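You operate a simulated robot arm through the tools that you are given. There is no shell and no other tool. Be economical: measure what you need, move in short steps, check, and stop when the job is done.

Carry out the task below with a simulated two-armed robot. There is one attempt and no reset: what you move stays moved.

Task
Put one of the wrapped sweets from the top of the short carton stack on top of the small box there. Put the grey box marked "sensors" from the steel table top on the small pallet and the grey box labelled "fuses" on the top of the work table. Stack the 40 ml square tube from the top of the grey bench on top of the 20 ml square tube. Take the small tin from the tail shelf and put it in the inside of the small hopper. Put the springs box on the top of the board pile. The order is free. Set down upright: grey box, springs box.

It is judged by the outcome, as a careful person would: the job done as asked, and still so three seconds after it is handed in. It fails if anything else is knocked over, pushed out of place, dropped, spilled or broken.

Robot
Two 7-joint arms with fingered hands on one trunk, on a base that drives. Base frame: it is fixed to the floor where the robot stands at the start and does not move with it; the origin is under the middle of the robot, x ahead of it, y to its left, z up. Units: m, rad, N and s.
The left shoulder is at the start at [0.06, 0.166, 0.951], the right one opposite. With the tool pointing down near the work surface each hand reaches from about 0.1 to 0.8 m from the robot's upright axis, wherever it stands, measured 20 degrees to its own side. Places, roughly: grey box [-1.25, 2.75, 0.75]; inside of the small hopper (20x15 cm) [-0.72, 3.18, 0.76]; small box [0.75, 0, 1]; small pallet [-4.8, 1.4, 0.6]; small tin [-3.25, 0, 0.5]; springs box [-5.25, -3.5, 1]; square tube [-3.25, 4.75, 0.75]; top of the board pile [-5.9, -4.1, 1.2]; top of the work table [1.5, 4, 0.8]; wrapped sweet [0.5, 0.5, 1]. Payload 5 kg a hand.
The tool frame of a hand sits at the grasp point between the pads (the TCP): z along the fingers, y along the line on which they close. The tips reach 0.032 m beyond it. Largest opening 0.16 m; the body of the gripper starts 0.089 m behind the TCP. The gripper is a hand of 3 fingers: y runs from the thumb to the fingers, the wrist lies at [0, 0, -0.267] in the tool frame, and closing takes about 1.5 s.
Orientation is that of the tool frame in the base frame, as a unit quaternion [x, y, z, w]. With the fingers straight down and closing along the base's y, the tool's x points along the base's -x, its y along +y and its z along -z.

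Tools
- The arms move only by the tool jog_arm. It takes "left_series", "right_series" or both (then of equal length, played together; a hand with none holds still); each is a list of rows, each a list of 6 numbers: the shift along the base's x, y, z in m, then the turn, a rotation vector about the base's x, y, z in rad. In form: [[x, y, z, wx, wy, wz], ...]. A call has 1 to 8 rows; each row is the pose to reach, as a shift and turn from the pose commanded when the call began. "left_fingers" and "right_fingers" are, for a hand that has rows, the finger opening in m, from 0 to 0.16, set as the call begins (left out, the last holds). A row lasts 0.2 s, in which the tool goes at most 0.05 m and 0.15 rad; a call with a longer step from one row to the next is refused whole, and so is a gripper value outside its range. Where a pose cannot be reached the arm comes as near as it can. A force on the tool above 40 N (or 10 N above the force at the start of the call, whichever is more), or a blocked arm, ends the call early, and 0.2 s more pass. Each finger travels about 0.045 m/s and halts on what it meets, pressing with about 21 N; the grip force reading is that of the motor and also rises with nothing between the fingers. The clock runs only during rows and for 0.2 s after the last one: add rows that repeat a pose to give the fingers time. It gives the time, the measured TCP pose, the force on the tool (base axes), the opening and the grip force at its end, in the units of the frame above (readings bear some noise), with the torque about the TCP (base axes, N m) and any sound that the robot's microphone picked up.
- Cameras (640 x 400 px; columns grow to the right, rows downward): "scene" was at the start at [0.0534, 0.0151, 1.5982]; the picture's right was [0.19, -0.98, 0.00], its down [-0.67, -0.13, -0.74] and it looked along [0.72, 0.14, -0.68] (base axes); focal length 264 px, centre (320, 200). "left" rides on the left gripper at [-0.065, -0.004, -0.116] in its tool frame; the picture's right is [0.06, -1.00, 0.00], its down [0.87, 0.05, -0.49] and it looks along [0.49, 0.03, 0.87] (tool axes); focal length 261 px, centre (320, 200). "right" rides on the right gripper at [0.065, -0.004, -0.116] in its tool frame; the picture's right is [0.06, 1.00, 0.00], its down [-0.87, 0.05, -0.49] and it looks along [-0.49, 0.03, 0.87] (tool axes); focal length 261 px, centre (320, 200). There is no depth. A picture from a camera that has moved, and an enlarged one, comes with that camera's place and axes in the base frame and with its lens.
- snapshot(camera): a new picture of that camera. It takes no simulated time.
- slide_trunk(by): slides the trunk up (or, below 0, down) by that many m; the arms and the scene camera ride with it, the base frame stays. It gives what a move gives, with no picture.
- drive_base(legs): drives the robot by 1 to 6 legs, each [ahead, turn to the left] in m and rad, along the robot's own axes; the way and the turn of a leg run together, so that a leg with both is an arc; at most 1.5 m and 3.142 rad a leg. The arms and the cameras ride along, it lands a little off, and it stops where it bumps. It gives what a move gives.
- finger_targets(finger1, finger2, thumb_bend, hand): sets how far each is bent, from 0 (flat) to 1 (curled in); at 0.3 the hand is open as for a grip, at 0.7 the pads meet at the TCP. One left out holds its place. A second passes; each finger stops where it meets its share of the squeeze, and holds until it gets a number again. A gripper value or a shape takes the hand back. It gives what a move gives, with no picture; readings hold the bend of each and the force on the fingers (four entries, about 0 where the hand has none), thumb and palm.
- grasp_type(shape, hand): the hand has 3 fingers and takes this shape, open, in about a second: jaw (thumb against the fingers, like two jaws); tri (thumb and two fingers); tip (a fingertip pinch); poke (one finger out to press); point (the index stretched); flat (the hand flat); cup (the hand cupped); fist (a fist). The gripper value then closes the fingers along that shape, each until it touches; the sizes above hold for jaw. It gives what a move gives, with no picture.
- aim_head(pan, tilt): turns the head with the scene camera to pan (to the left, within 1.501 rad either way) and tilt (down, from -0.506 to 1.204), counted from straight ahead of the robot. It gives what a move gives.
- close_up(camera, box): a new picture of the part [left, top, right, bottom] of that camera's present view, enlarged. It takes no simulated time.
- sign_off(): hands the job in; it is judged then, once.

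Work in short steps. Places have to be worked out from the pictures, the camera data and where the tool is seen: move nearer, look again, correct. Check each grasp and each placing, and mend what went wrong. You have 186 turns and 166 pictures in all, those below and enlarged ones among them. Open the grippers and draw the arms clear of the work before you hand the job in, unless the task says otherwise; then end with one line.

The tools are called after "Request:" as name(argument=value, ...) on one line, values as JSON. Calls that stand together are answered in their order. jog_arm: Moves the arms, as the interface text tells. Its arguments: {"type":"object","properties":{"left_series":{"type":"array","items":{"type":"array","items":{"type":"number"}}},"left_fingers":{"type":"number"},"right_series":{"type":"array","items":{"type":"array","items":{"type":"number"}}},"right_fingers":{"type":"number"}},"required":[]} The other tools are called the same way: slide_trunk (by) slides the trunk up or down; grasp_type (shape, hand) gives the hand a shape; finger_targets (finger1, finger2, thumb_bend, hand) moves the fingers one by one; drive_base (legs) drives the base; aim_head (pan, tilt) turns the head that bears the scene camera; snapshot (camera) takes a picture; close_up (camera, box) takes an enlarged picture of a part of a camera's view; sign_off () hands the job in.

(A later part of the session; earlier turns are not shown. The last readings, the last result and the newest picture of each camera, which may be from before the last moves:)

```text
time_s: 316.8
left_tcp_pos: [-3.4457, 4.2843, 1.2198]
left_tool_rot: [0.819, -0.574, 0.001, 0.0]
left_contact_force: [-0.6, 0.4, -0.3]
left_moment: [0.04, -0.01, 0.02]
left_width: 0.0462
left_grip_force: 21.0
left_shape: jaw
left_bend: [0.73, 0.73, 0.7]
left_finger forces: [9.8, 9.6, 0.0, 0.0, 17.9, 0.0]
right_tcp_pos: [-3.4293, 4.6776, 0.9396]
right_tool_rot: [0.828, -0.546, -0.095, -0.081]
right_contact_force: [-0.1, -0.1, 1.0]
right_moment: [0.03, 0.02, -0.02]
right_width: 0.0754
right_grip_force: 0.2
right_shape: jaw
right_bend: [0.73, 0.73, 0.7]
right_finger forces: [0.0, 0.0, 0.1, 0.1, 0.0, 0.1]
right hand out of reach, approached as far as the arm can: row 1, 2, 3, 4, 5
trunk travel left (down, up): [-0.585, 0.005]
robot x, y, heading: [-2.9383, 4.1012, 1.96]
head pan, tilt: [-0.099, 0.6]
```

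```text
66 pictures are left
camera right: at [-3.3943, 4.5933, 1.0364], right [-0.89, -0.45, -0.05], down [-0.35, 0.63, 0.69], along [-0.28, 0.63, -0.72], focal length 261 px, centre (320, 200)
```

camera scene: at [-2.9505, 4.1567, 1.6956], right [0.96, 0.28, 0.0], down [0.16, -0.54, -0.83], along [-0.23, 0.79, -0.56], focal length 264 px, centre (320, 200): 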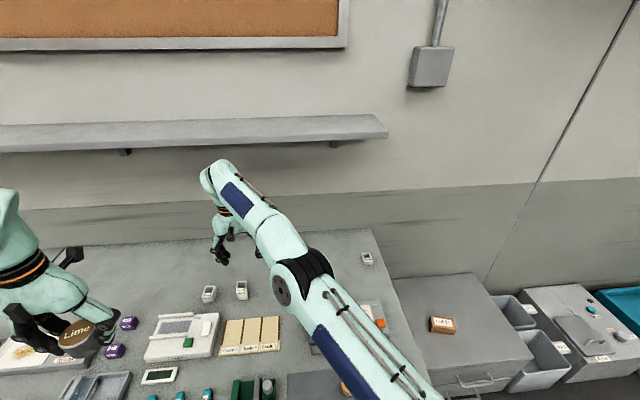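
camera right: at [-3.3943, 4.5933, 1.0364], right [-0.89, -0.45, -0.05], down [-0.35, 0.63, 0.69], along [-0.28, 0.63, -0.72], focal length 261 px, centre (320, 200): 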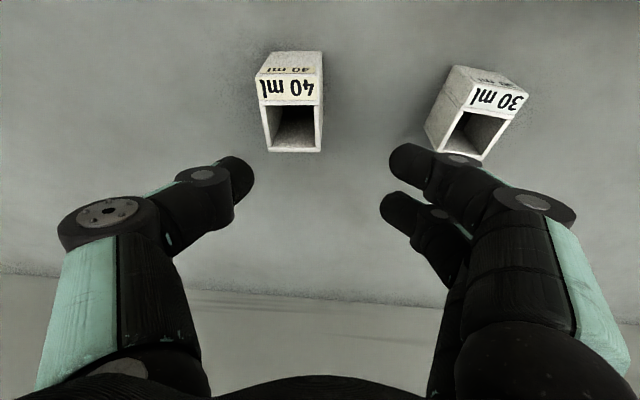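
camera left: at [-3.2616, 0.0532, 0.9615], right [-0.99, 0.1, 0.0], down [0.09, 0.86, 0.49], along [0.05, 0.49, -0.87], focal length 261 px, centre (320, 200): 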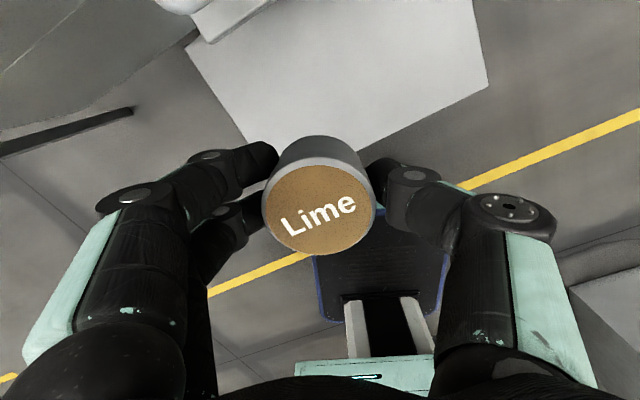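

The arm is stuck at a joint limit when reaching across the body. I'll lift the hand away, untilt it, and shift the robot 0.4 m left so the tube is straight ahead of the right shoulder.

Request:
jog_arm(right_series=[[0, 0, 0.045, 0, 0, 0], [0, 0, 0.09, 0, 0, 0], [0.02, 0.0, 0.12, -0.06, -0.024, 0], [0.06, 0.0, 0.14, -0.12, -0.047, 0], [0.105, -0.01, 0.15, -0.18, -0.07, 0], [0.15, -0.02, 0.16, -0.232, -0.094, 0], [0.195, -0.03, 0.17, -0.232, -0.094, 0], [0.24, -0.04, 0.18, -0.232, -0.094, 0]])

Request:
jog_arm(right_series=[[0.045, -0.01, 0.01, 0, 0, 0], [0.09, -0.02, 0.02, 0, 0, 0], [0.135, -0.03, 0.03, 0, 0, 0], [0.18, -0.04, 0.04, 0, 0, 0], [0.22, -0.05, 0.04, 0, 0, 0]])

```text
time_s: 318.6
left_tcp_pos: [-3.4444, 4.2835, 1.2199]
left_tool_rot: [0.819, -0.574, 0.0, 0.001]
left_contact_force: [0.8, 0.2, -0.6]
left_moment: [0.0, 0.06, 0.01]
left_width: 0.0461
left_grip_force: 20.9
left_shape: jaw
left_bend: [0.73, 0.73, 0.7]
left_finger forces: [9.8, 9.6, 0.0, 0.0, 17.8, 0.0]
right_tcp_pos: [-3.1877, 4.6374, 1.1178]
right_tool_rot: [0.836, -0.549, 0.007, -0.011]
right_contact_force: [-0.6, 0.0, 0.7]
right_moment: [0.03, 0.06, 0.0]
right_width: 0.0752
right_grip_force: 0.1
right_shape: jaw
right_bend: [0.73, 0.73, 0.7]
right_finger forces: [0.0, 0.0, 0.1, 0.1, 0.1, 0.1]
right hand out of reach, approached as far as the arm can: row 2, 3
trunk travel left (down, up): [-0.585, 0.005]
robot x, y, heading: [-2.9361, 4.0988, 1.956]
head pan, tilt: [-0.099, 0.6]
```

```text
time_s: 319.8
left_tcp_pos: [-3.4444, 4.2828, 1.2201]
left_tool_rot: [0.818, -0.575, 0.001, 0.001]
left_contact_force: [0.6, -0.4, -0.7]
left_moment: [-0.01, 0.05, 0.02]
left_width: 0.0462
left_grip_force: 20.8
left_shape: jaw
left_bend: [0.73, 0.73, 0.7]
left_finger forces: [9.8, 9.5, 0.1, 0.0, 17.8, 0.0]
right_tcp_pos: [-2.9695, 4.5877, 1.1613]
right_tool_rot: [0.836, -0.549, 0.007, -0.011]
right_contact_force: [-0.4, -0.1, 0.0]
right_moment: [-0.02, 0.06, 0.0]
right_width: 0.0753
right_grip_force: 0.0
right_shape: jaw
right_bend: [0.73, 0.73, 0.7]
right_finger forces: [0.0, 0.0, 0.0, 0.0, 0.1, 0.0]
trunk travel left (down, up): [-0.585, 0.005]
robot x, y, heading: [-2.9415, 4.1018, 1.961]
head pan, tilt: [-0.099, 0.6]
```

The hand is back to neutral. Now I'll shift the robot left along the bench.

Request:
drive_base(legs=[[-0.3, 0], [0, 1.1], [0.43, 0], [0, -1.11], [0.09, 0]])

Request:
snapshot(camera="right")

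Request:
snapshot(camera="scene")

```text
time_s: 330.5
left_tcp_pos: [-3.791, 4.1411, 1.2182]
left_tool_rot: [0.815, -0.58, 0.001, 0.001]
left_contact_force: [-0.7, 1.1, -1.4]
left_moment: [-0.04, -0.06, -0.01]
left_width: 0.0459
left_grip_force: 21.7
left_shape: jaw
left_bend: [0.73, 0.73, 0.7]
left_finger forces: [10.3, 9.7, 0.0, 0.0, 17.7, 0.0]
right_tcp_pos: [-3.3118, 4.438, 1.1583]
right_tool_rot: [0.833, -0.554, 0.008, -0.01]
right_contact_force: [-0.5, 0.4, -0.8]
right_moment: [-0.07, 0.0, -0.02]
right_width: 0.0752
right_grip_force: 0.0
right_shape: jaw
right_bend: [0.73, 0.73, 0.7]
right_finger forces: [0.2, 0.0, 0.1, 0.1, 0.0, 0.0]
trunk travel left (down, up): [-0.585, 0.005]
robot x, y, heading: [-3.2859, 3.9496, 1.947]
head pan, tilt: [-0.099, 0.6]
```

```text
65 pictures are left
camera right: at [-3.2866, 4.378, 1.2766], right [-0.9, -0.44, -0.03], down [-0.4, 0.78, 0.49], along [-0.2, 0.45, -0.87], focal length 261 px, centre (320, 200)
```

right: 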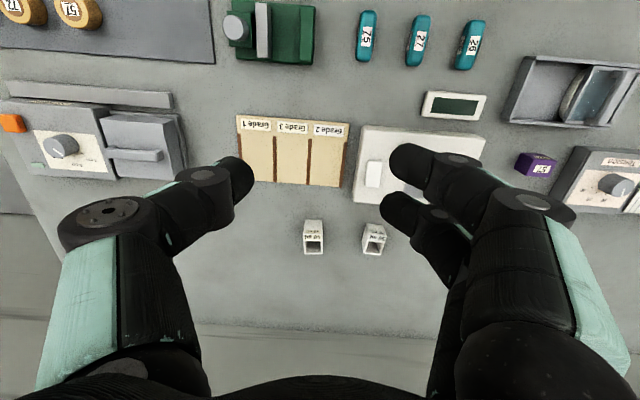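

```text
64 pictures are left
camera scene: at [-3.2979, 4.0076, 1.6955], right [0.96, 0.27, 0.0], down [0.15, -0.54, -0.82], along [-0.23, 0.79, -0.57], focal length 264 px, centre (320, 200)
```

scene: 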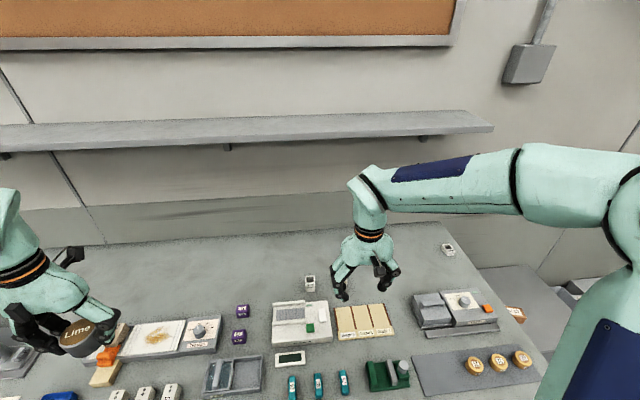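

The 40 ml tube is reconfirmed at [-3.402, 4.660] and is straight ahead of the right shoulder. I'll move over it.

Request:
jog_arm(right_series=[[-0.015, 0.037, -0.01, 0, 0, 0], [-0.03, 0.074, -0.03, 0, 0, 0], [-0.045, 0.111, -0.055, 0, 0, 0], [-0.06, 0.148, -0.08, 0, 0, 0], [-0.075, 0.185, -0.105, 0, 0, 0], [-0.09, 0.222, -0.13, 0, 0, 0], [-0.09, 0.222, -0.175, 0, 0, 0], [-0.09, 0.222, -0.2, 0, 0, 0]], right_fingers=0.07)

Request:
snapshot(camera="right")

```text
time_s: 332.3
left_tcp_pos: [-3.7911, 4.1385, 1.2188]
left_tool_rot: [0.815, -0.579, 0.001, 0.001]
left_contact_force: [-0.8, -0.1, -0.7]
left_moment: [-0.02, 0.01, -0.01]
left_width: 0.0463
left_grip_force: 20.7
left_shape: jaw
left_bend: [0.73, 0.73, 0.7]
left_finger forces: [10.3, 9.8, 0.0, 0.1, 17.8, 0.0]
right_tcp_pos: [-3.401, 4.6575, 0.9599]
right_tool_rot: [0.832, -0.554, 0.007, -0.011]
right_contact_force: [-0.1, 0.4, 0.5]
right_moment: [-0.04, 0.02, 0.01]
right_width: 0.0705
right_grip_force: 0.0
right_shape: jaw
right_bend: [0.73, 0.73, 0.7]
right_finger forces: [0.0, 0.0, 0.1, 0.0, 0.0, 0.0]
trunk travel left (down, up): [-0.585, 0.005]
robot x, y, heading: [-3.284, 3.9484, 1.953]
head pan, tilt: [-0.099, 0.6]
```

```text
63 pictures are left
camera right: at [-3.3763, 4.5985, 1.0766], right [-0.9, -0.44, -0.03], down [-0.4, 0.78, 0.49], along [-0.2, 0.45, -0.87], focal length 261 px, centre (320, 200)
```

right: 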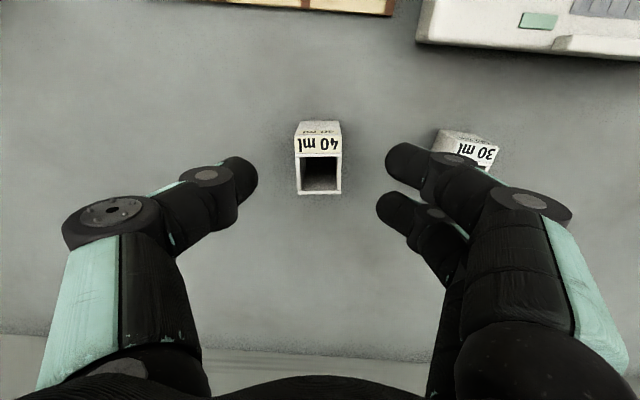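

The tube is nicely between the fingers. I'll descend to grasp height.

Request:
jog_arm(right_series=[[-0.001, 0.003, -0.025, 0, 0, 0], [-0.002, 0.007, -0.05, 0, 0, 0], [-0.002, 0.007, -0.068, 0, 0, 0], [-0.002, 0.007, -0.078, 0, 0, 0], [-0.002, 0.007, -0.078, 0, 0, 0]])

Request:
snapshot(camera="right")

Request:
close_up(camera="scene", box=[270, 220, 420, 330])

```text
time_s: 333.5
left_tcp_pos: [-3.7904, 4.1386, 1.2193]
left_tool_rot: [0.815, -0.579, 0.0, 0.0]
left_contact_force: [0.2, 0.0, -0.7]
left_moment: [0.02, -0.05, -0.01]
left_width: 0.0462
left_grip_force: 21.6
left_shape: jaw
left_bend: [0.73, 0.73, 0.7]
left_finger forces: [10.2, 9.6, 0.1, 0.0, 17.7, 0.1]
right_tcp_pos: [-3.4034, 4.6649, 0.8821]
right_tool_rot: [0.833, -0.554, 0.007, -0.011]
right_contact_force: [0.4, -0.5, 0.2]
right_moment: [-0.01, -0.01, -0.02]
right_width: 0.0704
right_grip_force: 0.1
right_shape: jaw
right_bend: [0.73, 0.73, 0.7]
right_finger forces: [0.0, 0.0, 0.0, 0.0, 0.0, 0.0]
trunk travel left (down, up): [-0.585, 0.005]
robot x, y, heading: [-3.2812, 3.9436, 1.946]
head pan, tilt: [-0.099, 0.6]
```

```text
62 pictures are left
camera right: at [-3.3783, 4.6055, 0.999], right [-0.9, -0.44, -0.03], down [-0.4, 0.78, 0.49], along [-0.2, 0.45, -0.87], focal length 261 px, centre (320, 200)
```

right: 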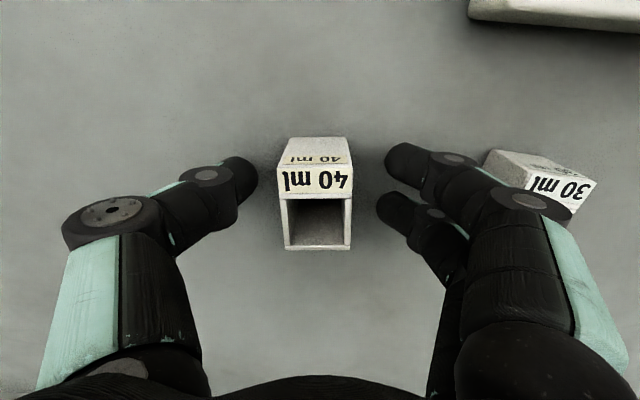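

```text
3.64 times, centred on (345, 275) of scene
camera zoom: at [-3.2971, 4.0056, 1.6956], right [0.96, 0.27, 0.0], down [0.15, -0.54, -0.83], along [-0.23, 0.79, -0.56], focal length 961 px, centre (229, -73)
```

zoom: 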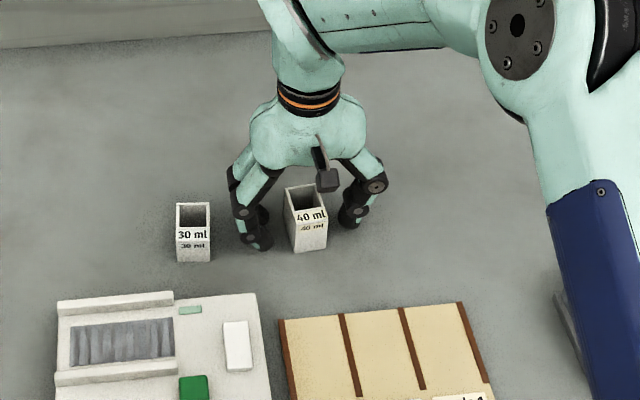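

Aligned. Closing on the tube.

Request:
jog_arm(right_series=[[0, 0, 0, 0, 0, 0], [0, 0, 0, 0, 0, 0], [0, 0, 0, 0, 0, 0], [0, 0, 0, 0, 0, 0], [0, 0, 0, 0, 0, 0], [0, 0, 0, 0, 0, 0]], right_fingers=0.015)

Request:
snapshot(camera="right")

```text
time_s: 334.9
left_tcp_pos: [-3.7898, 4.138, 1.218]
left_tool_rot: [0.815, -0.579, 0.0, 0.001]
left_contact_force: [0.5, -0.1, -0.8]
left_moment: [0.03, 0.01, 0.03]
left_width: 0.0462
left_grip_force: 21.3
left_shape: jaw
left_bend: [0.73, 0.73, 0.7]
left_finger forces: [10.2, 9.7, 0.0, 0.0, 17.8, 0.1]
right_tcp_pos: [-3.4034, 4.6651, 0.8832]
right_tool_rot: [0.833, -0.554, 0.007, -0.011]
right_contact_force: [0.9, -0.1, 0.1]
right_moment: [0.02, 0.05, -0.02]
right_width: 0.03
right_grip_force: 21.5
right_shape: jaw
right_bend: [0.73, 0.73, 0.7]
right_finger forces: [9.4, 9.2, 0.0, 0.0, 18.7, 0.0]
trunk travel left (down, up): [-0.585, 0.005]
robot x, y, heading: [-3.2922, 3.949, 1.949]
head pan, tilt: [-0.099, 0.6]
```

```text
60 pictures are left
camera right: at [-3.3784, 4.6054, 0.9992], right [-0.9, -0.44, -0.03], down [-0.4, 0.78, 0.49], along [-0.2, 0.45, -0.87], focal length 261 px, centre (320, 200)
```

right: 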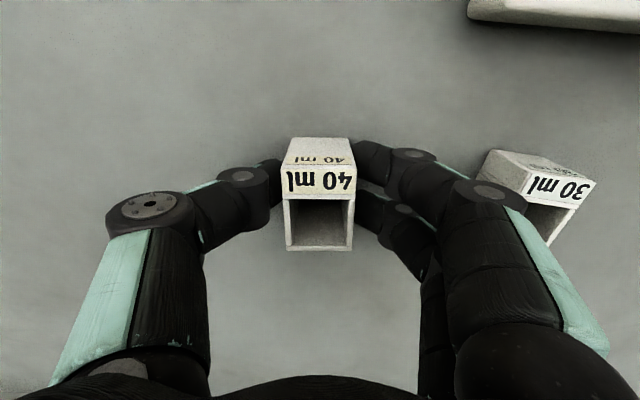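

The tube is gripped at 0.030 m. I'll lift it straight up, draw back, then shift the robot right for the placement.

Request:
jog_arm(right_series=[[0, 0, 0.02, 0, 0, 0], [0, 0, 0.06, 0, 0, 0], [0, 0, 0.105, 0, 0, 0], [0, 0, 0.15, 0, 0, 0], [0.012, -0.03, 0.19, 0, 0, 0], [0.03, -0.07, 0.22, 0, 0, 0], [0.045, -0.11, 0.245, 0, 0, 0], [0.06, -0.15, 0.265, 0, 0, 0]])

Request:
snapshot(camera="right")

Request:
drive_base(legs=[[-0.3, 0], [0, -1.1], [0.57, 0], [0, 1.1], [0.04, 0]])

Request:
aim_head(pan=-0.15, tilt=0.7)

Request:
snapshot(camera="scene")

```text
refused: row 5 steps farther than a row can; nothing moved
```

```text
59 pictures are left
camera right: at [-3.3784, 4.6054, 0.9992], right [-0.9, -0.44, -0.03], down [-0.4, 0.78, 0.49], along [-0.2, 0.45, -0.87], focal length 261 px, centre (320, 200)
```

right: 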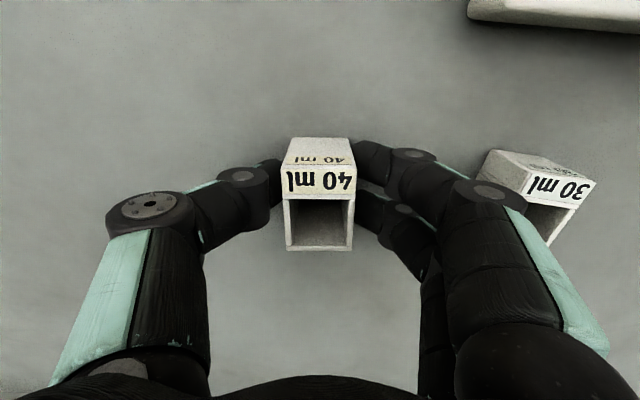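

```text
time_s: 337.1
left_tcp_pos: [-3.6796, 3.8575, 1.2195]
left_tool_rot: [0.816, -0.578, 0.0, 0.001]
left_contact_force: [0.3, -0.9, -0.4]
left_moment: [-0.01, 0.0, -0.01]
left_width: 0.046
left_grip_force: 21.0
left_shape: jaw
left_bend: [0.73, 0.73, 0.7]
left_finger forces: [10.2, 9.6, 0.1, 0.0, 17.7, 0.1]
right_tcp_pos: [-3.2976, 4.3946, 0.8855]
right_tool_rot: [0.836, -0.549, -0.002, -0.017]
right_contact_force: [-3.1, 6.7, -4.9]
right_moment: [0.06, 0.2, 0.21]
right_width: 0.0295
right_grip_force: 20.9
right_shape: jaw
right_bend: [0.72, 0.74, 0.71]
right_finger forces: [9.3, 8.8, 0.0, 0.0, 25.6, 0.0]
trunk travel left (down, up): [-0.585, 0.005]
robot x, y, heading: [-3.1739, 3.6694, 1.951]
head pan, tilt: [-0.099, 0.6]
stopped in leg 1: the force on the tool passed its limit at 44 N (the readings are from after the stop); the commanded pose is now the measured one
```

```text
time_s: 337.7
left_tcp_pos: [-3.6799, 3.8578, 1.2198]
left_tool_rot: [0.816, -0.578, 0.002, 0.001]
left_contact_force: [0.1, -1.3, 0.1]
left_moment: [0.02, -0.07, 0.0]
left_width: 0.0462
left_grip_force: 21.2
left_shape: jaw
left_bend: [0.73, 0.73, 0.7]
left_finger forces: [10.3, 9.6, 0.0, 0.0, 17.7, 0.1]
right_tcp_pos: [-3.2971, 4.3942, 0.8857]
right_tool_rot: [0.835, -0.549, -0.002, -0.018]
right_contact_force: [-2.9, 8.9, -6.2]
right_moment: [0.09, 0.22, 0.3]
right_width: 0.0295
right_grip_force: 20.9
right_shape: jaw
right_bend: [0.72, 0.74, 0.71]
right_finger forces: [9.2, 8.9, 0.0, 0.0, 27.3, 0.0]
trunk travel left (down, up): [-0.585, 0.005]
robot x, y, heading: [-3.1762, 3.6679, 1.948]
head pan, tilt: [-0.15, 0.7]
```

```text
58 pictures are left
camera scene: at [-3.182, 3.7256, 1.6869], right [0.97, 0.23, 0.0], down [0.15, -0.63, -0.76], along [-0.17, 0.74, -0.64], focal length 264 px, centre (320, 200)
```

scene: 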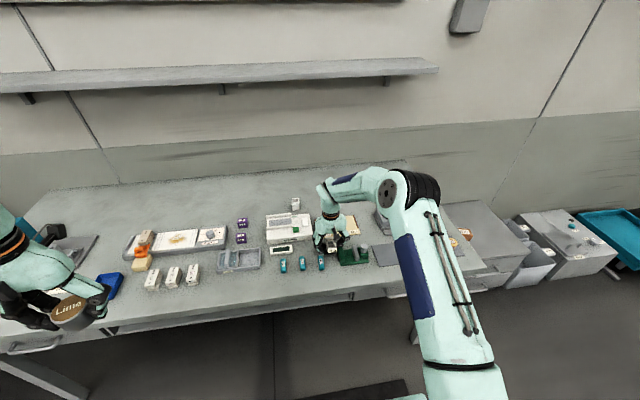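

That was my mistake: the lift was refused (step too long) and the chained drive dragged the tube backwards at bench height. The drive has stopped on contact. I'll inspect before doing anything.

Request:
close_up(camera="scene", box=[255, 185, 415, 285])

Request:
snapshot(camera="right")

```text
4.00 times, centred on (335, 235) of scene
camera zoom: at [-3.182, 3.7256, 1.6869], right [0.97, 0.23, 0.0], down [0.15, -0.63, -0.76], along [-0.17, 0.74, -0.64], focal length 1057 px, centre (260, 60)
```

zoom: 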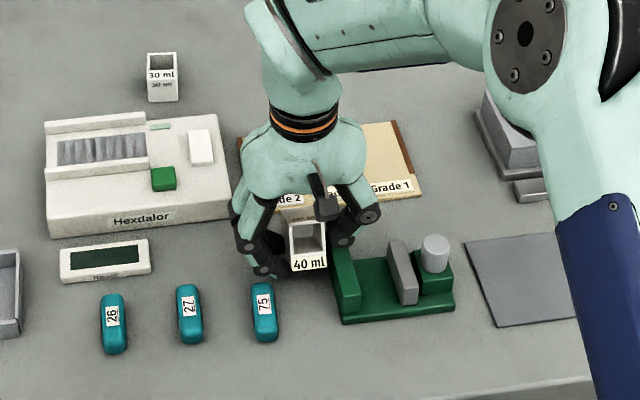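

```text
56 pictures are left
camera right: at [-3.2709, 4.3329, 1.0014], right [-0.89, -0.45, -0.03], down [-0.4, 0.76, 0.51], along [-0.21, 0.47, -0.86], focal length 261 px, centre (320, 200)
```

right: 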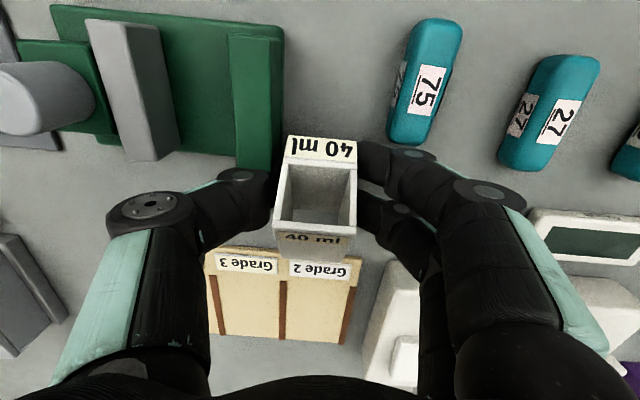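

The grade tray and the numbered blocks have not shifted. The thumb is resting lightly against the green fixture, and the tube has pitched in the grip. I'll ease 1 cm away from the fixture and then lift straight up.

Request:
jog_arm(right_series=[[-0.003, 0.006, 0.002, 0, 0, 0], [-0.005, 0.012, 0.004, 0, 0, 0], [-0.005, 0.012, 0.03, 0, 0, 0], [-0.005, 0.012, 0.07, 0, 0, 0], [-0.005, 0.012, 0.11, 0, 0, 0], [-0.005, 0.012, 0.15, 0, 0, 0], [-0.005, 0.012, 0.19, 0, 0, 0]])

Request:
close_up(camera="scene", box=[235, 165, 415, 295])

Request:
snapshot(camera="right")

```text
time_s: 339.3
left_tcp_pos: [-3.6817, 3.8567, 1.2192]
left_tool_rot: [0.816, -0.578, 0.0, 0.001]
left_contact_force: [1.1, 0.1, -1.2]
left_moment: [0.01, 0.0, -0.03]
left_width: 0.0461
left_grip_force: 20.9
left_shape: jaw
left_bend: [0.73, 0.73, 0.7]
left_finger forces: [10.3, 9.7, 0.1, 0.0, 17.7, 0.0]
right_tcp_pos: [-3.3015, 4.4041, 1.0765]
right_tool_rot: [0.835, -0.55, -0.002, -0.018]
right_contact_force: [0.0, -0.4, -0.3]
right_moment: [0.04, 0.0, 0.01]
right_width: 0.0292
right_grip_force: 21.2
right_shape: jaw
right_bend: [0.72, 0.73, 0.71]
right_finger forces: [9.6, 9.0, 0.1, 0.0, 18.9, 0.0]
trunk travel left (down, up): [-0.585, 0.005]
robot x, y, heading: [-3.177, 3.6704, 1.956]
head pan, tilt: [-0.15, 0.7]
```

```text
3.08 times, centred on (325, 230) of scene
camera zoom: at [-3.1815, 3.7234, 1.6869], right [0.97, 0.23, 0.0], down [0.15, -0.63, -0.77], along [-0.17, 0.74, -0.64], focal length 813 px, centre (305, 108)
```

zoom: 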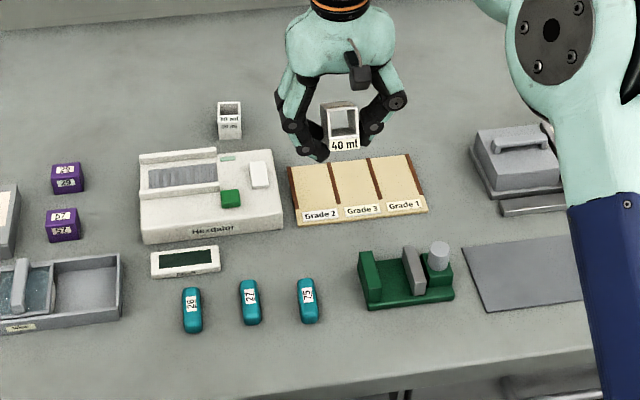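

```text
54 pictures are left
camera right: at [-3.2759, 4.3431, 1.193], right [-0.89, -0.45, -0.03], down [-0.4, 0.76, 0.51], along [-0.21, 0.47, -0.86], focal length 261 px, centre (320, 200)
```

right: 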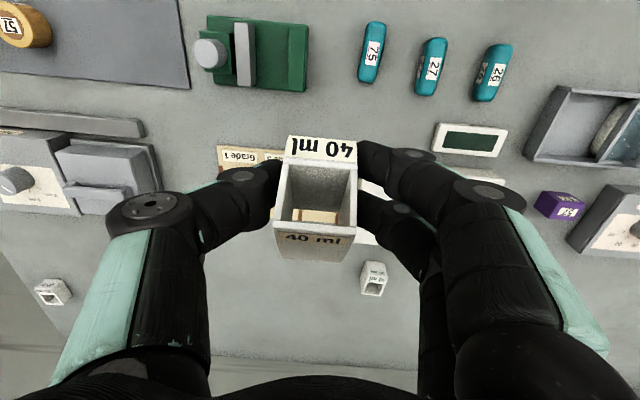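

Everything on the bench appears in place; only the held tube has pitched by about 40°. Plan: return over its original spot, tilt the hand back so the tube is nearly upright, set it down, and regrasp. I'll drive the 0.29 m back first.

Request:
drive_base(legs=[[0.29, 0]])

```text
time_s: 341.3
left_tcp_pos: [-3.7892, 4.1253, 1.2193]
left_tool_rot: [0.817, -0.577, 0.002, 0.001]
left_contact_force: [-0.7, -0.3, -1.2]
left_moment: [-0.03, -0.01, 0.0]
left_width: 0.0463
left_grip_force: 20.9
left_shape: jaw
left_bend: [0.73, 0.73, 0.7]
left_finger forces: [10.3, 9.7, 0.0, 0.1, 17.7, 0.0]
right_tcp_pos: [-3.412, 4.6749, 1.076]
right_tool_rot: [0.836, -0.548, -0.001, -0.018]
right_contact_force: [-1.0, -0.6, -0.6]
right_moment: [-0.01, -0.01, 0.01]
right_width: 0.0294
right_grip_force: 20.5
right_shape: jaw
right_bend: [0.72, 0.73, 0.71]
right_finger forces: [9.5, 9.0, 0.0, 0.1, 18.9, 0.1]
trunk travel left (down, up): [-0.585, 0.005]
robot x, y, heading: [-3.283, 3.9406, 1.95]
head pan, tilt: [-0.15, 0.7]
```

Request:
jog_arm(right_series=[[0.004, -0.008, -0.02, -0.116, -0.047, 0], [0.008, -0.016, -0.04, -0.232, -0.094, 0], [0.012, -0.024, -0.06, -0.348, -0.141, 0], [0.015, -0.03, -0.08, -0.464, -0.188, 0], [0.015, -0.03, -0.1, -0.51, -0.206, 0], [0.015, -0.03, -0.1, -0.51, -0.206, 0]])

Request:
snapshot(camera="right")

Request:
close_up(camera="scene", box=[260, 190, 420, 310])

```text
time_s: 342.7
left_tcp_pos: [-3.7885, 4.1256, 1.219]
left_tool_rot: [0.817, -0.577, 0.001, 0.0]
left_contact_force: [-0.4, -0.1, -1.2]
left_moment: [0.01, 0.01, 0.02]
left_width: 0.0461
left_grip_force: 21.4
left_shape: jaw
left_bend: [0.73, 0.73, 0.7]
left_finger forces: [10.3, 9.7, 0.0, 0.0, 17.7, 0.1]
right_tcp_pos: [-3.4014, 4.6432, 0.9937]
right_tool_rot: [0.817, -0.531, 0.191, 0.117]
right_contact_force: [0.6, -0.2, 0.1]
right_moment: [0.02, 0.01, 0.02]
right_width: 0.0294
right_grip_force: 21.8
right_shape: jaw
right_bend: [0.72, 0.73, 0.71]
right_finger forces: [9.4, 8.8, 0.1, 0.1, 18.6, 0.0]
right hand out of reach, approached as far as the arm can: row 4, 5, 6
trunk travel left (down, up): [-0.585, 0.005]
robot x, y, heading: [-3.2826, 3.9387, 1.955]
head pan, tilt: [-0.15, 0.7]
```

```text
53 pictures are left
camera right: at [-3.3977, 4.6363, 1.1284], right [-0.89, -0.46, 0.02], down [-0.46, 0.89, 0.06], along [-0.04, 0.05, -1.0], focal length 261 px, centre (320, 200)
```

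right: 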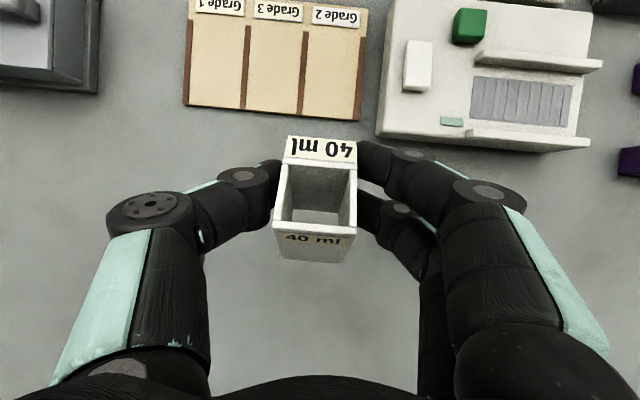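

```text
3.33 times, centred on (340, 250) of scene
camera zoom: at [-3.2894, 3.9932, 1.6869], right [0.97, 0.23, 0.0], down [0.15, -0.63, -0.76], along [-0.18, 0.74, -0.64], focal length 881 px, centre (253, 33)
```

zoom: 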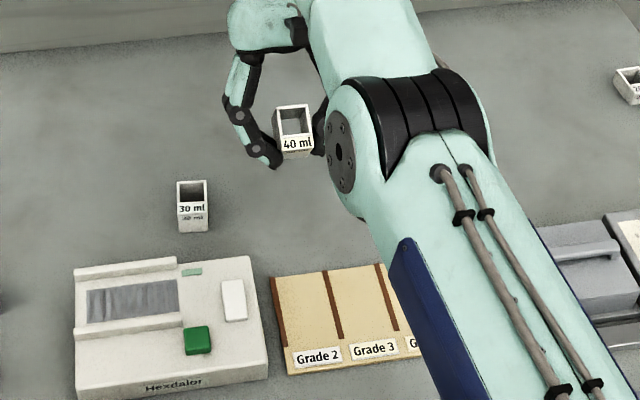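

The tube is now within about 15° of upright. I'll lower it to touch the bench gently.

Request:
jog_arm(right_series=[[0, 0, -0.035, 0, 0, 0], [0, 0, -0.065, 0, 0, 0], [0, 0, -0.085, 0, 0, 0], [0, 0, -0.095, 0, 0, 0], [0, 0, -0.095, 0, 0, 0]])

Request:
close_up(camera="scene", box=[260, 190, 400, 290])

```text
time_s: 343.9
left_tcp_pos: [-3.7881, 4.1249, 1.2178]
left_tool_rot: [0.817, -0.577, 0.0, 0.001]
left_contact_force: [0.2, 0.1, -1.3]
left_moment: [-0.01, 0.0, 0.0]
left_width: 0.0458
left_grip_force: 21.4
left_shape: jaw
left_bend: [0.73, 0.73, 0.7]
left_finger forces: [10.3, 9.6, 0.1, 0.1, 17.8, 0.1]
right_tcp_pos: [-3.4042, 4.6407, 0.9002]
right_tool_rot: [0.818, -0.531, 0.189, 0.116]
right_contact_force: [0.6, 0.0, 0.6]
right_moment: [-0.03, -0.03, 0.03]
right_width: 0.0294
right_grip_force: 21.3
right_shape: jaw
right_bend: [0.72, 0.73, 0.71]
right_finger forces: [9.2, 8.9, 0.0, 0.0, 18.5, 0.0]
trunk travel left (down, up): [-0.585, 0.005]
robot x, y, heading: [-3.2865, 3.9393, 1.955]
head pan, tilt: [-0.15, 0.7]
```

```text
4.00 times, centred on (330, 240) of scene
camera zoom: at [-3.2895, 3.9929, 1.6869], right [0.97, 0.23, 0.0], down [0.15, -0.63, -0.76], along [-0.18, 0.74, -0.64], focal length 1057 px, centre (280, 40)
```

zoom: 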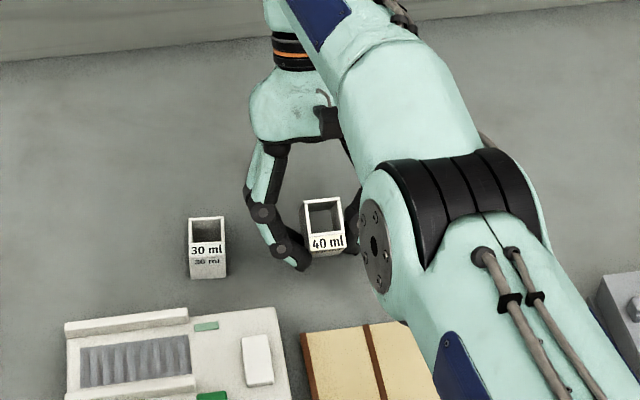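

I'll tilt back another 0.15 rad and lower a further centimetre or so, watching for contact.

Request:
jog_arm(right_series=[[0, 0, 0, -0.07, -0.028, 0], [0, 0, 0, -0.14, -0.056, 0], [0, 0, -0.006, -0.18, -0.073, 0], [0, 0, -0.011, -0.18, -0.073, 0], [0, 0, -0.015, -0.18, -0.073, 0]])

Request:
snapshot(camera="right")

Request:
close_up(camera="scene", box=[290, 200, 390, 280])

```text
time_s: 345.1
left_tcp_pos: [-3.7892, 4.1232, 1.2194]
left_tool_rot: [0.817, -0.577, 0.0, 0.001]
left_contact_force: [0.5, 0.0, -1.0]
left_moment: [0.06, 0.01, -0.03]
left_width: 0.0463
left_grip_force: 20.8
left_shape: jaw
left_bend: [0.73, 0.73, 0.7]
left_finger forces: [10.3, 9.8, 0.0, 0.0, 17.7, 0.1]
right_tcp_pos: [-3.3822, 4.5956, 0.9048]
right_tool_rot: [0.796, -0.516, 0.266, 0.17]
right_contact_force: [0.2, 0.1, 0.7]
right_moment: [-0.03, -0.03, -0.03]
right_width: 0.0295
right_grip_force: 21.2
right_shape: jaw
right_bend: [0.73, 0.73, 0.71]
right_finger forces: [9.2, 8.7, 0.0, 0.0, 18.3, 0.1]
right hand out of reach, approached as far as the arm can: row 1, 2, 3, 4, 5
trunk travel left (down, up): [-0.585, 0.005]
robot x, y, heading: [-3.2842, 3.9417, 1.953]
head pan, tilt: [-0.15, 0.7]
```

```text
50 pictures are left
camera right: at [-3.387, 4.6129, 1.0371], right [-0.89, -0.45, 0.03], down [-0.45, 0.88, -0.13], along [0.03, -0.13, -0.99], focal length 261 px, centre (320, 200)
```

right: 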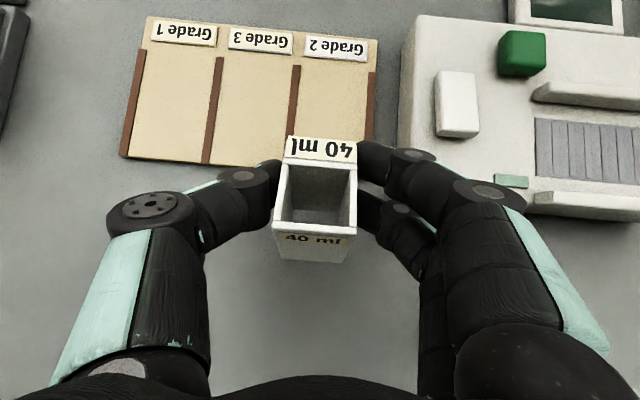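

```text
5.00 times, centred on (340, 240) of scene
camera zoom: at [-3.2896, 3.9927, 1.687], right [0.97, 0.23, 0.0], down [0.15, -0.63, -0.77], along [-0.18, 0.74, -0.64], focal length 1322 px, centre (220, 0)
```

zoom: 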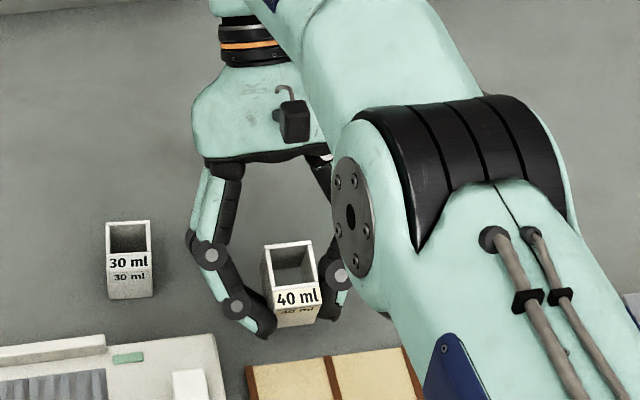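

The tube is nearly upright but the hand slid about 4 cm toward the grade tray due to reach. I'll relax the tilt slightly and go a bit lower, which lets it move back out.

Request:
jog_arm(right_series=[[0, 0, 0.0, 0.05, 0.02, 0], [0, 0, 0.0, 0.1, 0.04, 0], [0, 0, -0.003, 0.1, 0.04, 0], [0, 0, -0.003, 0.1, 0.04, 0]])

Request:
snapshot(camera="right")

```text
time_s: 346.1
left_tcp_pos: [-3.7887, 4.125, 1.2191]
left_tool_rot: [0.816, -0.577, 0.001, 0.0]
left_contact_force: [1.4, 0.7, -0.4]
left_moment: [0.01, 0.02, 0.02]
left_width: 0.0461
left_grip_force: 21.1
left_shape: jaw
left_bend: [0.73, 0.73, 0.7]
left_finger forces: [10.2, 9.7, 0.1, 0.0, 17.6, 0.1]
right_tcp_pos: [-3.3824, 4.5958, 0.8999]
right_tool_rot: [0.809, -0.526, 0.224, 0.14]
right_contact_force: [-0.8, 0.2, 0.4]
right_moment: [-0.02, -0.01, -0.02]
right_width: 0.0293
right_grip_force: 20.9
right_shape: jaw
right_bend: [0.73, 0.73, 0.71]
right_finger forces: [9.2, 8.6, 0.0, 0.0, 18.2, 0.0]
trunk travel left (down, up): [-0.585, 0.005]
robot x, y, heading: [-3.2861, 3.9392, 1.949]
head pan, tilt: [-0.15, 0.7]
```

```text
48 pictures are left
camera right: at [-3.3816, 4.5996, 1.0345], right [-0.89, -0.46, 0.02], down [-0.46, 0.89, -0.02], along [-0.01, -0.03, -1.0], focal length 261 px, centre (320, 200)
```

right: 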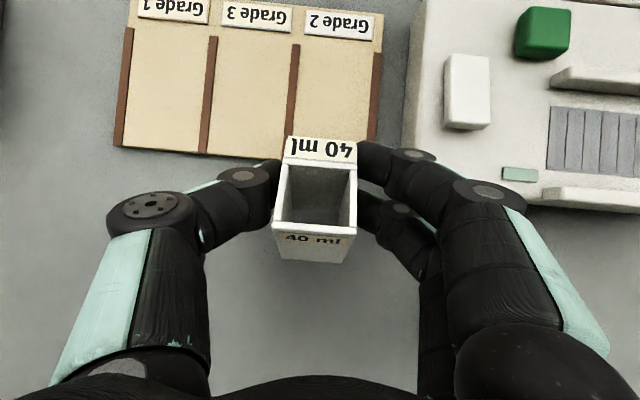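

Request:
jog_arm(right_series=[[-0.005, 0.012, 0.002, 0, 0, 0], [-0.01, 0.025, 0.002, 0, 0, 0], [-0.013, 0.033, -0.004, 0, 0, 0], [-0.013, 0.033, -0.01, 0, 0, 0], [-0.013, 0.033, -0.014, 0, 0, 0]])

Request:
snapshot(camera="right")

```text
time_s: 347.3
left_tcp_pos: [-3.7891, 4.1254, 1.2204]
left_tool_rot: [0.817, -0.577, 0.0, 0.001]
left_contact_force: [0.2, -0.4, -0.8]
left_moment: [0.02, 0.02, 0.04]
left_width: 0.0462
left_grip_force: 20.8
left_shape: jaw
left_bend: [0.73, 0.73, 0.7]
left_finger forces: [10.4, 9.6, 0.0, 0.0, 17.7, 0.1]
right_tcp_pos: [-3.3968, 4.6212, 0.8958]
right_tool_rot: [0.809, -0.525, 0.224, 0.141]
right_contact_force: [0.4, -0.3, -1.0]
right_moment: [-0.02, -0.02, 0.0]
right_width: 0.0293
right_grip_force: 20.9
right_shape: jaw
right_bend: [0.73, 0.73, 0.71]
right_finger forces: [9.1, 8.6, 0.1, 0.0, 18.2, 0.0]
right hand out of reach, approached as far as the arm can: row 3, 4, 5
trunk travel left (down, up): [-0.585, 0.005]
robot x, y, heading: [-3.2827, 3.9418, 1.951]
head pan, tilt: [-0.15, 0.7]
```

```text
47 pictures are left
camera right: at [-3.3967, 4.6244, 1.03], right [-0.89, -0.46, 0.02], down [-0.46, 0.89, -0.02], along [-0.01, -0.03, -1.0], focal length 261 px, centre (320, 200)
```

right: 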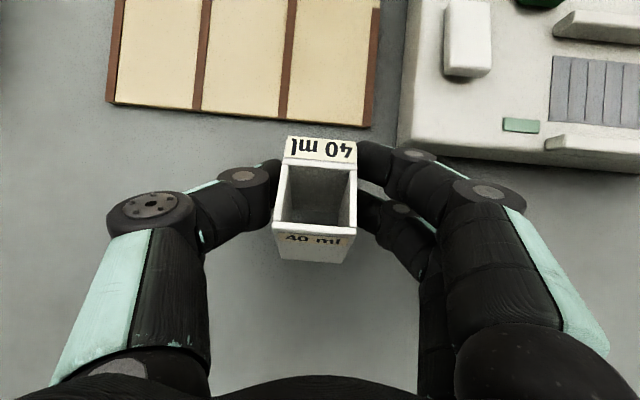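

Clear of the tray now. I'll lower in small steps until contact.

Request:
jog_arm(right_series=[[0.002, -0.006, -0.005, 0, 0, 0], [0.002, -0.006, -0.01, 0, 0, 0], [0.002, -0.006, -0.014, 0, 0, 0], [0.002, -0.006, -0.018, 0, 0, 0]])

Request:
close_up(camera="scene", box=[290, 200, 390, 280])

```text
time_s: 348.3
left_tcp_pos: [-3.7879, 4.1252, 1.2185]
left_tool_rot: [0.817, -0.577, 0.001, 0.001]
left_contact_force: [-0.3, 0.2, -0.4]
left_moment: [-0.01, 0.0, -0.02]
left_width: 0.0464
left_grip_force: 20.2
left_shape: jaw
left_bend: [0.73, 0.73, 0.7]
left_finger forces: [10.3, 9.6, 0.1, 0.1, 17.7, 0.1]
right_tcp_pos: [-3.3958, 4.6146, 0.88]
right_tool_rot: [0.809, -0.526, 0.224, 0.14]
right_contact_force: [0.9, -0.2, 4.9]
right_moment: [-0.07, 0.11, -0.02]
right_width: 0.0295
right_grip_force: 21.0
right_shape: jaw
right_bend: [0.73, 0.74, 0.71]
right_finger forces: [9.0, 15.2, 0.0, 0.1, 19.1, 0.0]
trunk travel left (down, up): [-0.585, 0.005]
robot x, y, heading: [-3.2803, 3.9363, 1.95]
head pan, tilt: [-0.15, 0.7]
```

```text
5.00 times, centred on (340, 240) of scene
camera zoom: at [-3.2893, 3.9925, 1.6871], right [0.97, 0.23, 0.0], down [0.15, -0.63, -0.77], along [-0.18, 0.74, -0.64], focal length 1322 px, centre (220, 0)
```

zoom: 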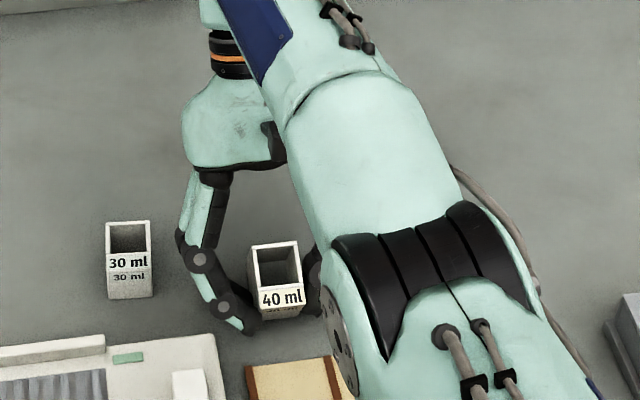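

Light contact at the bench. I'll open slightly to let the tube settle upright.

Request:
jog_arm(right_series=[[0, 0, 0, 0, 0, 0], [0, 0, 0, 0, 0, 0], [0, 0, 0, 0, 0, 0], [0, 0, 0, 0, 0, 0]], right_fingers=0.055)

Request:
snapshot(camera="right")

Request:
close_up(camera="scene", box=[290, 200, 390, 280])

```text
time_s: 349.3
left_tcp_pos: [-3.7883, 4.1251, 1.2189]
left_tool_rot: [0.817, -0.577, 0.001, 0.0]
left_contact_force: [0.1, 0.0, -1.2]
left_moment: [-0.01, 0.0, 0.01]
left_width: 0.046
left_grip_force: 21.1
left_shape: jaw
left_bend: [0.73, 0.73, 0.7]
left_finger forces: [10.2, 9.7, 0.1, 0.0, 17.8, 0.0]
right_tcp_pos: [-3.3957, 4.6142, 0.8782]
right_tool_rot: [0.808, -0.525, 0.226, 0.141]
right_contact_force: [1.7, 2.2, 6.8]
right_moment: [0.02, 0.1, -0.05]
right_width: 0.0528
right_grip_force: 0.2
right_shape: jaw
right_bend: [0.73, 0.75, 0.7]
right_finger forces: [0.1, 6.8, 0.0, 0.1, 0.0, 0.0]
trunk travel left (down, up): [-0.585, 0.005]
robot x, y, heading: [-3.2811, 3.9405, 1.955]
head pan, tilt: [-0.15, 0.7]
```

```text
45 pictures are left
camera right: at [-3.3954, 4.6192, 1.0121], right [-0.89, -0.46, 0.02], down [-0.46, 0.89, -0.02], along [-0.01, -0.03, -1.0], focal length 261 px, centre (320, 200)
```

right: 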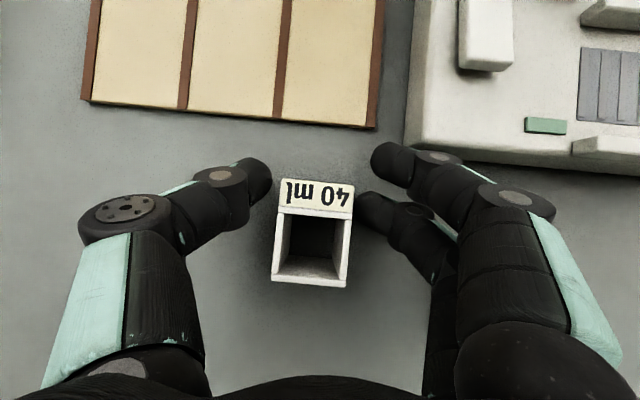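

```text
5.00 times, centred on (340, 240) of scene
camera zoom: at [-3.2892, 3.9926, 1.687], right [0.97, 0.23, 0.0], down [0.15, -0.63, -0.77], along [-0.18, 0.74, -0.64], focal length 1322 px, centre (220, 0)
```

zoom: 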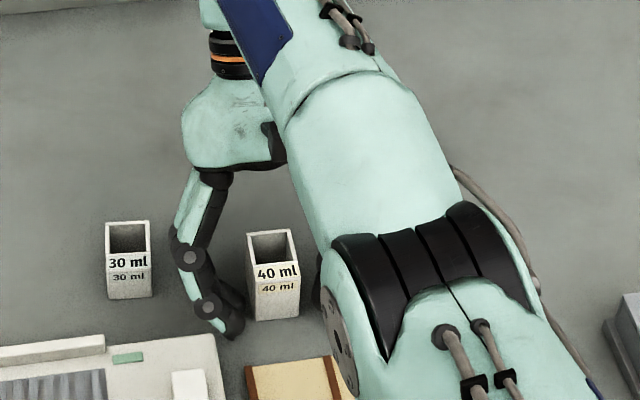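

The 40 ml tube stands upright again at about [-3.400, 4.631]. I'll raise the hand clear and return it to vertical above the tube.

Request:
jog_arm(right_series=[[0, 0, 0.03, 0, 0, 0], [0, 0, 0.06, 0, 0, 0], [0, 0, 0.09, 0.125, 0.05, 0], [-0.001, 0.004, 0.09, 0.25, 0.1, 0], [-0.003, 0.01, 0.09, 0.375, 0.15, 0], [-0.005, 0.016, 0.09, 0.5, 0.202, 0], [-0.005, 0.016, 0.09, 0.5, 0.202, 0]], right_fingers=0.07)

Request:
snapshot(camera="right")

```text
time_s: 350.9
left_tcp_pos: [-3.7884, 4.1253, 1.2184]
left_tool_rot: [0.817, -0.577, 0.001, 0.001]
left_contact_force: [0.1, 0.4, -1.9]
left_moment: [0.01, 0.02, 0.0]
left_width: 0.0463
left_grip_force: 20.8
left_shape: jaw
left_bend: [0.73, 0.73, 0.7]
left_finger forces: [10.3, 9.6, 0.1, 0.0, 17.7, 0.0]
right_tcp_pos: [-3.458, 4.7328, 0.9754]
right_tool_rot: [0.836, -0.548, 0.016, -0.006]
right_contact_force: [-0.1, -0.2, 0.0]
right_moment: [-0.02, -0.01, 0.01]
right_width: 0.0701
right_grip_force: 0.1
right_shape: jaw
right_bend: [0.73, 0.73, 0.7]
right_finger forces: [0.1, 0.1, 0.0, 0.0, 0.1, 0.0]
right hand out of reach, approached as far as the arm can: row 1, 2, 3, 4, 5, 6, 7
trunk travel left (down, up): [-0.585, 0.005]
robot x, y, heading: [-3.2849, 3.9414, 1.952]
head pan, tilt: [-0.15, 0.7]
```

```text
43 pictures are left
camera right: at [-3.4336, 4.6772, 1.0918], right [-0.89, -0.46, -0.03], down [-0.41, 0.78, 0.47], along [-0.2, 0.43, -0.88], focal length 261 px, centre (320, 200)
```

right: 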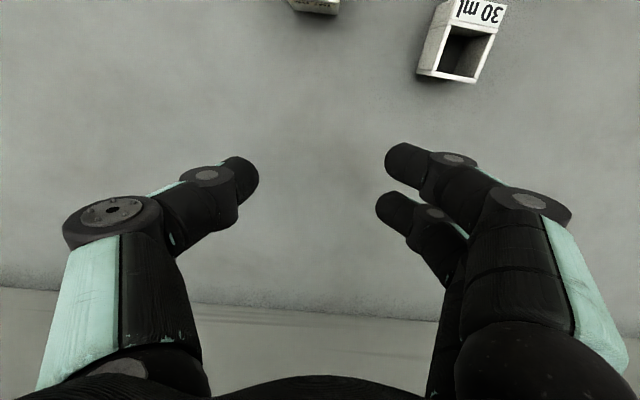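

Request:
jog_arm(right_series=[[0.015, -0.03, 0.005, 0, 0, 0], [0.035, -0.065, 0.005, 0, 0, 0], [0.057, -0.099, 0, 0, 0, 0], [0.057, -0.099, 0, 0, 0, 0]])

Request:
snapshot(camera="right")

```text
time_s: 351.9
left_tcp_pos: [-3.7879, 4.1249, 1.2201]
left_tool_rot: [0.816, -0.577, 0.0, 0.001]
left_contact_force: [-0.2, -0.6, -1.0]
left_moment: [-0.01, 0.03, 0.02]
left_width: 0.046
left_grip_force: 20.6
left_shape: jaw
left_bend: [0.73, 0.73, 0.7]
left_finger forces: [10.3, 9.7, 0.1, 0.0, 17.7, 0.0]
right_tcp_pos: [-3.4605, 4.7378, 0.9767]
right_tool_rot: [0.837, -0.547, 0.007, -0.012]
right_contact_force: [-0.2, 0.8, 0.0]
right_moment: [-0.03, 0.0, 0.0]
right_width: 0.07
right_grip_force: 0.1
right_shape: jaw
right_bend: [0.73, 0.73, 0.7]
right_finger forces: [0.1, 0.1, 0.1, 0.1, 0.0, 0.0]
right hand out of reach, approached as far as the arm can: row 1, 2, 3, 4
trunk travel left (down, up): [-0.585, 0.005]
robot x, y, heading: [-3.2818, 3.94, 1.955]
head pan, tilt: [-0.15, 0.7]
```

```text
42 pictures are left
camera right: at [-3.4356, 4.6794, 1.0932], right [-0.89, -0.46, -0.03], down [-0.41, 0.77, 0.49], along [-0.2, 0.45, -0.87], focal length 261 px, centre (320, 200)
```

right: 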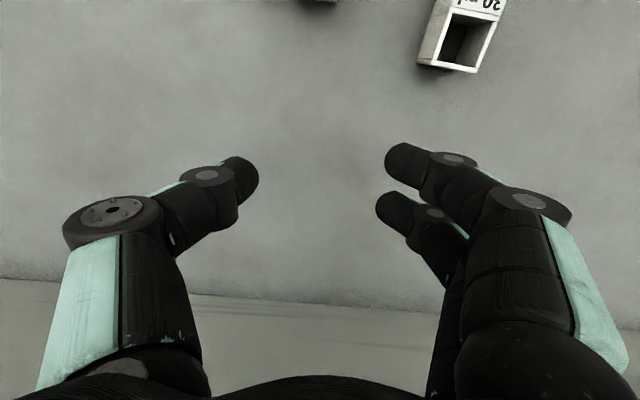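

The arm is near-straight and the solver is sticking. I'll move up and farther back toward the body to unfold it.

Request:
jog_arm(right_series=[[0.01, -0.03, 0.03, 0, 0, 0], [0.02, -0.06, 0.06, 0, 0, 0], [0.03, -0.09, 0.09, 0, 0, 0], [0.04, -0.12, 0.1, 0, 0, 0], [0.05, -0.15, 0.11, 0, 0, 0], [0.05, -0.15, 0.11, 0, 0, 0]])

```text
time_s: 353.3
left_tcp_pos: [-3.7886, 4.1251, 1.2193]
left_tool_rot: [0.817, -0.577, 0.0, 0.001]
left_contact_force: [0.7, 0.7, -1.0]
left_moment: [-0.01, -0.01, 0.0]
left_width: 0.0463
left_grip_force: 21.0
left_shape: jaw
left_bend: [0.73, 0.73, 0.7]
left_finger forces: [10.3, 9.8, 0.0, 0.0, 17.7, 0.0]
right_tcp_pos: [-3.4787, 4.7041, 1.1129]
right_tool_rot: [0.837, -0.547, 0.007, -0.012]
right_contact_force: [0.8, -0.3, -1.0]
right_moment: [-0.02, 0.02, -0.01]
right_width: 0.07
right_grip_force: 0.0
right_shape: jaw
right_bend: [0.73, 0.73, 0.7]
right_finger forces: [0.0, 0.1, 0.1, 0.0, 0.0, 0.1]
right hand out of reach, approached as far as the arm can: row 1, 2, 3, 4, 5, 6
trunk travel left (down, up): [-0.585, 0.005]
robot x, y, heading: [-3.2828, 3.939, 1.951]
head pan, tilt: [-0.15, 0.7]
```

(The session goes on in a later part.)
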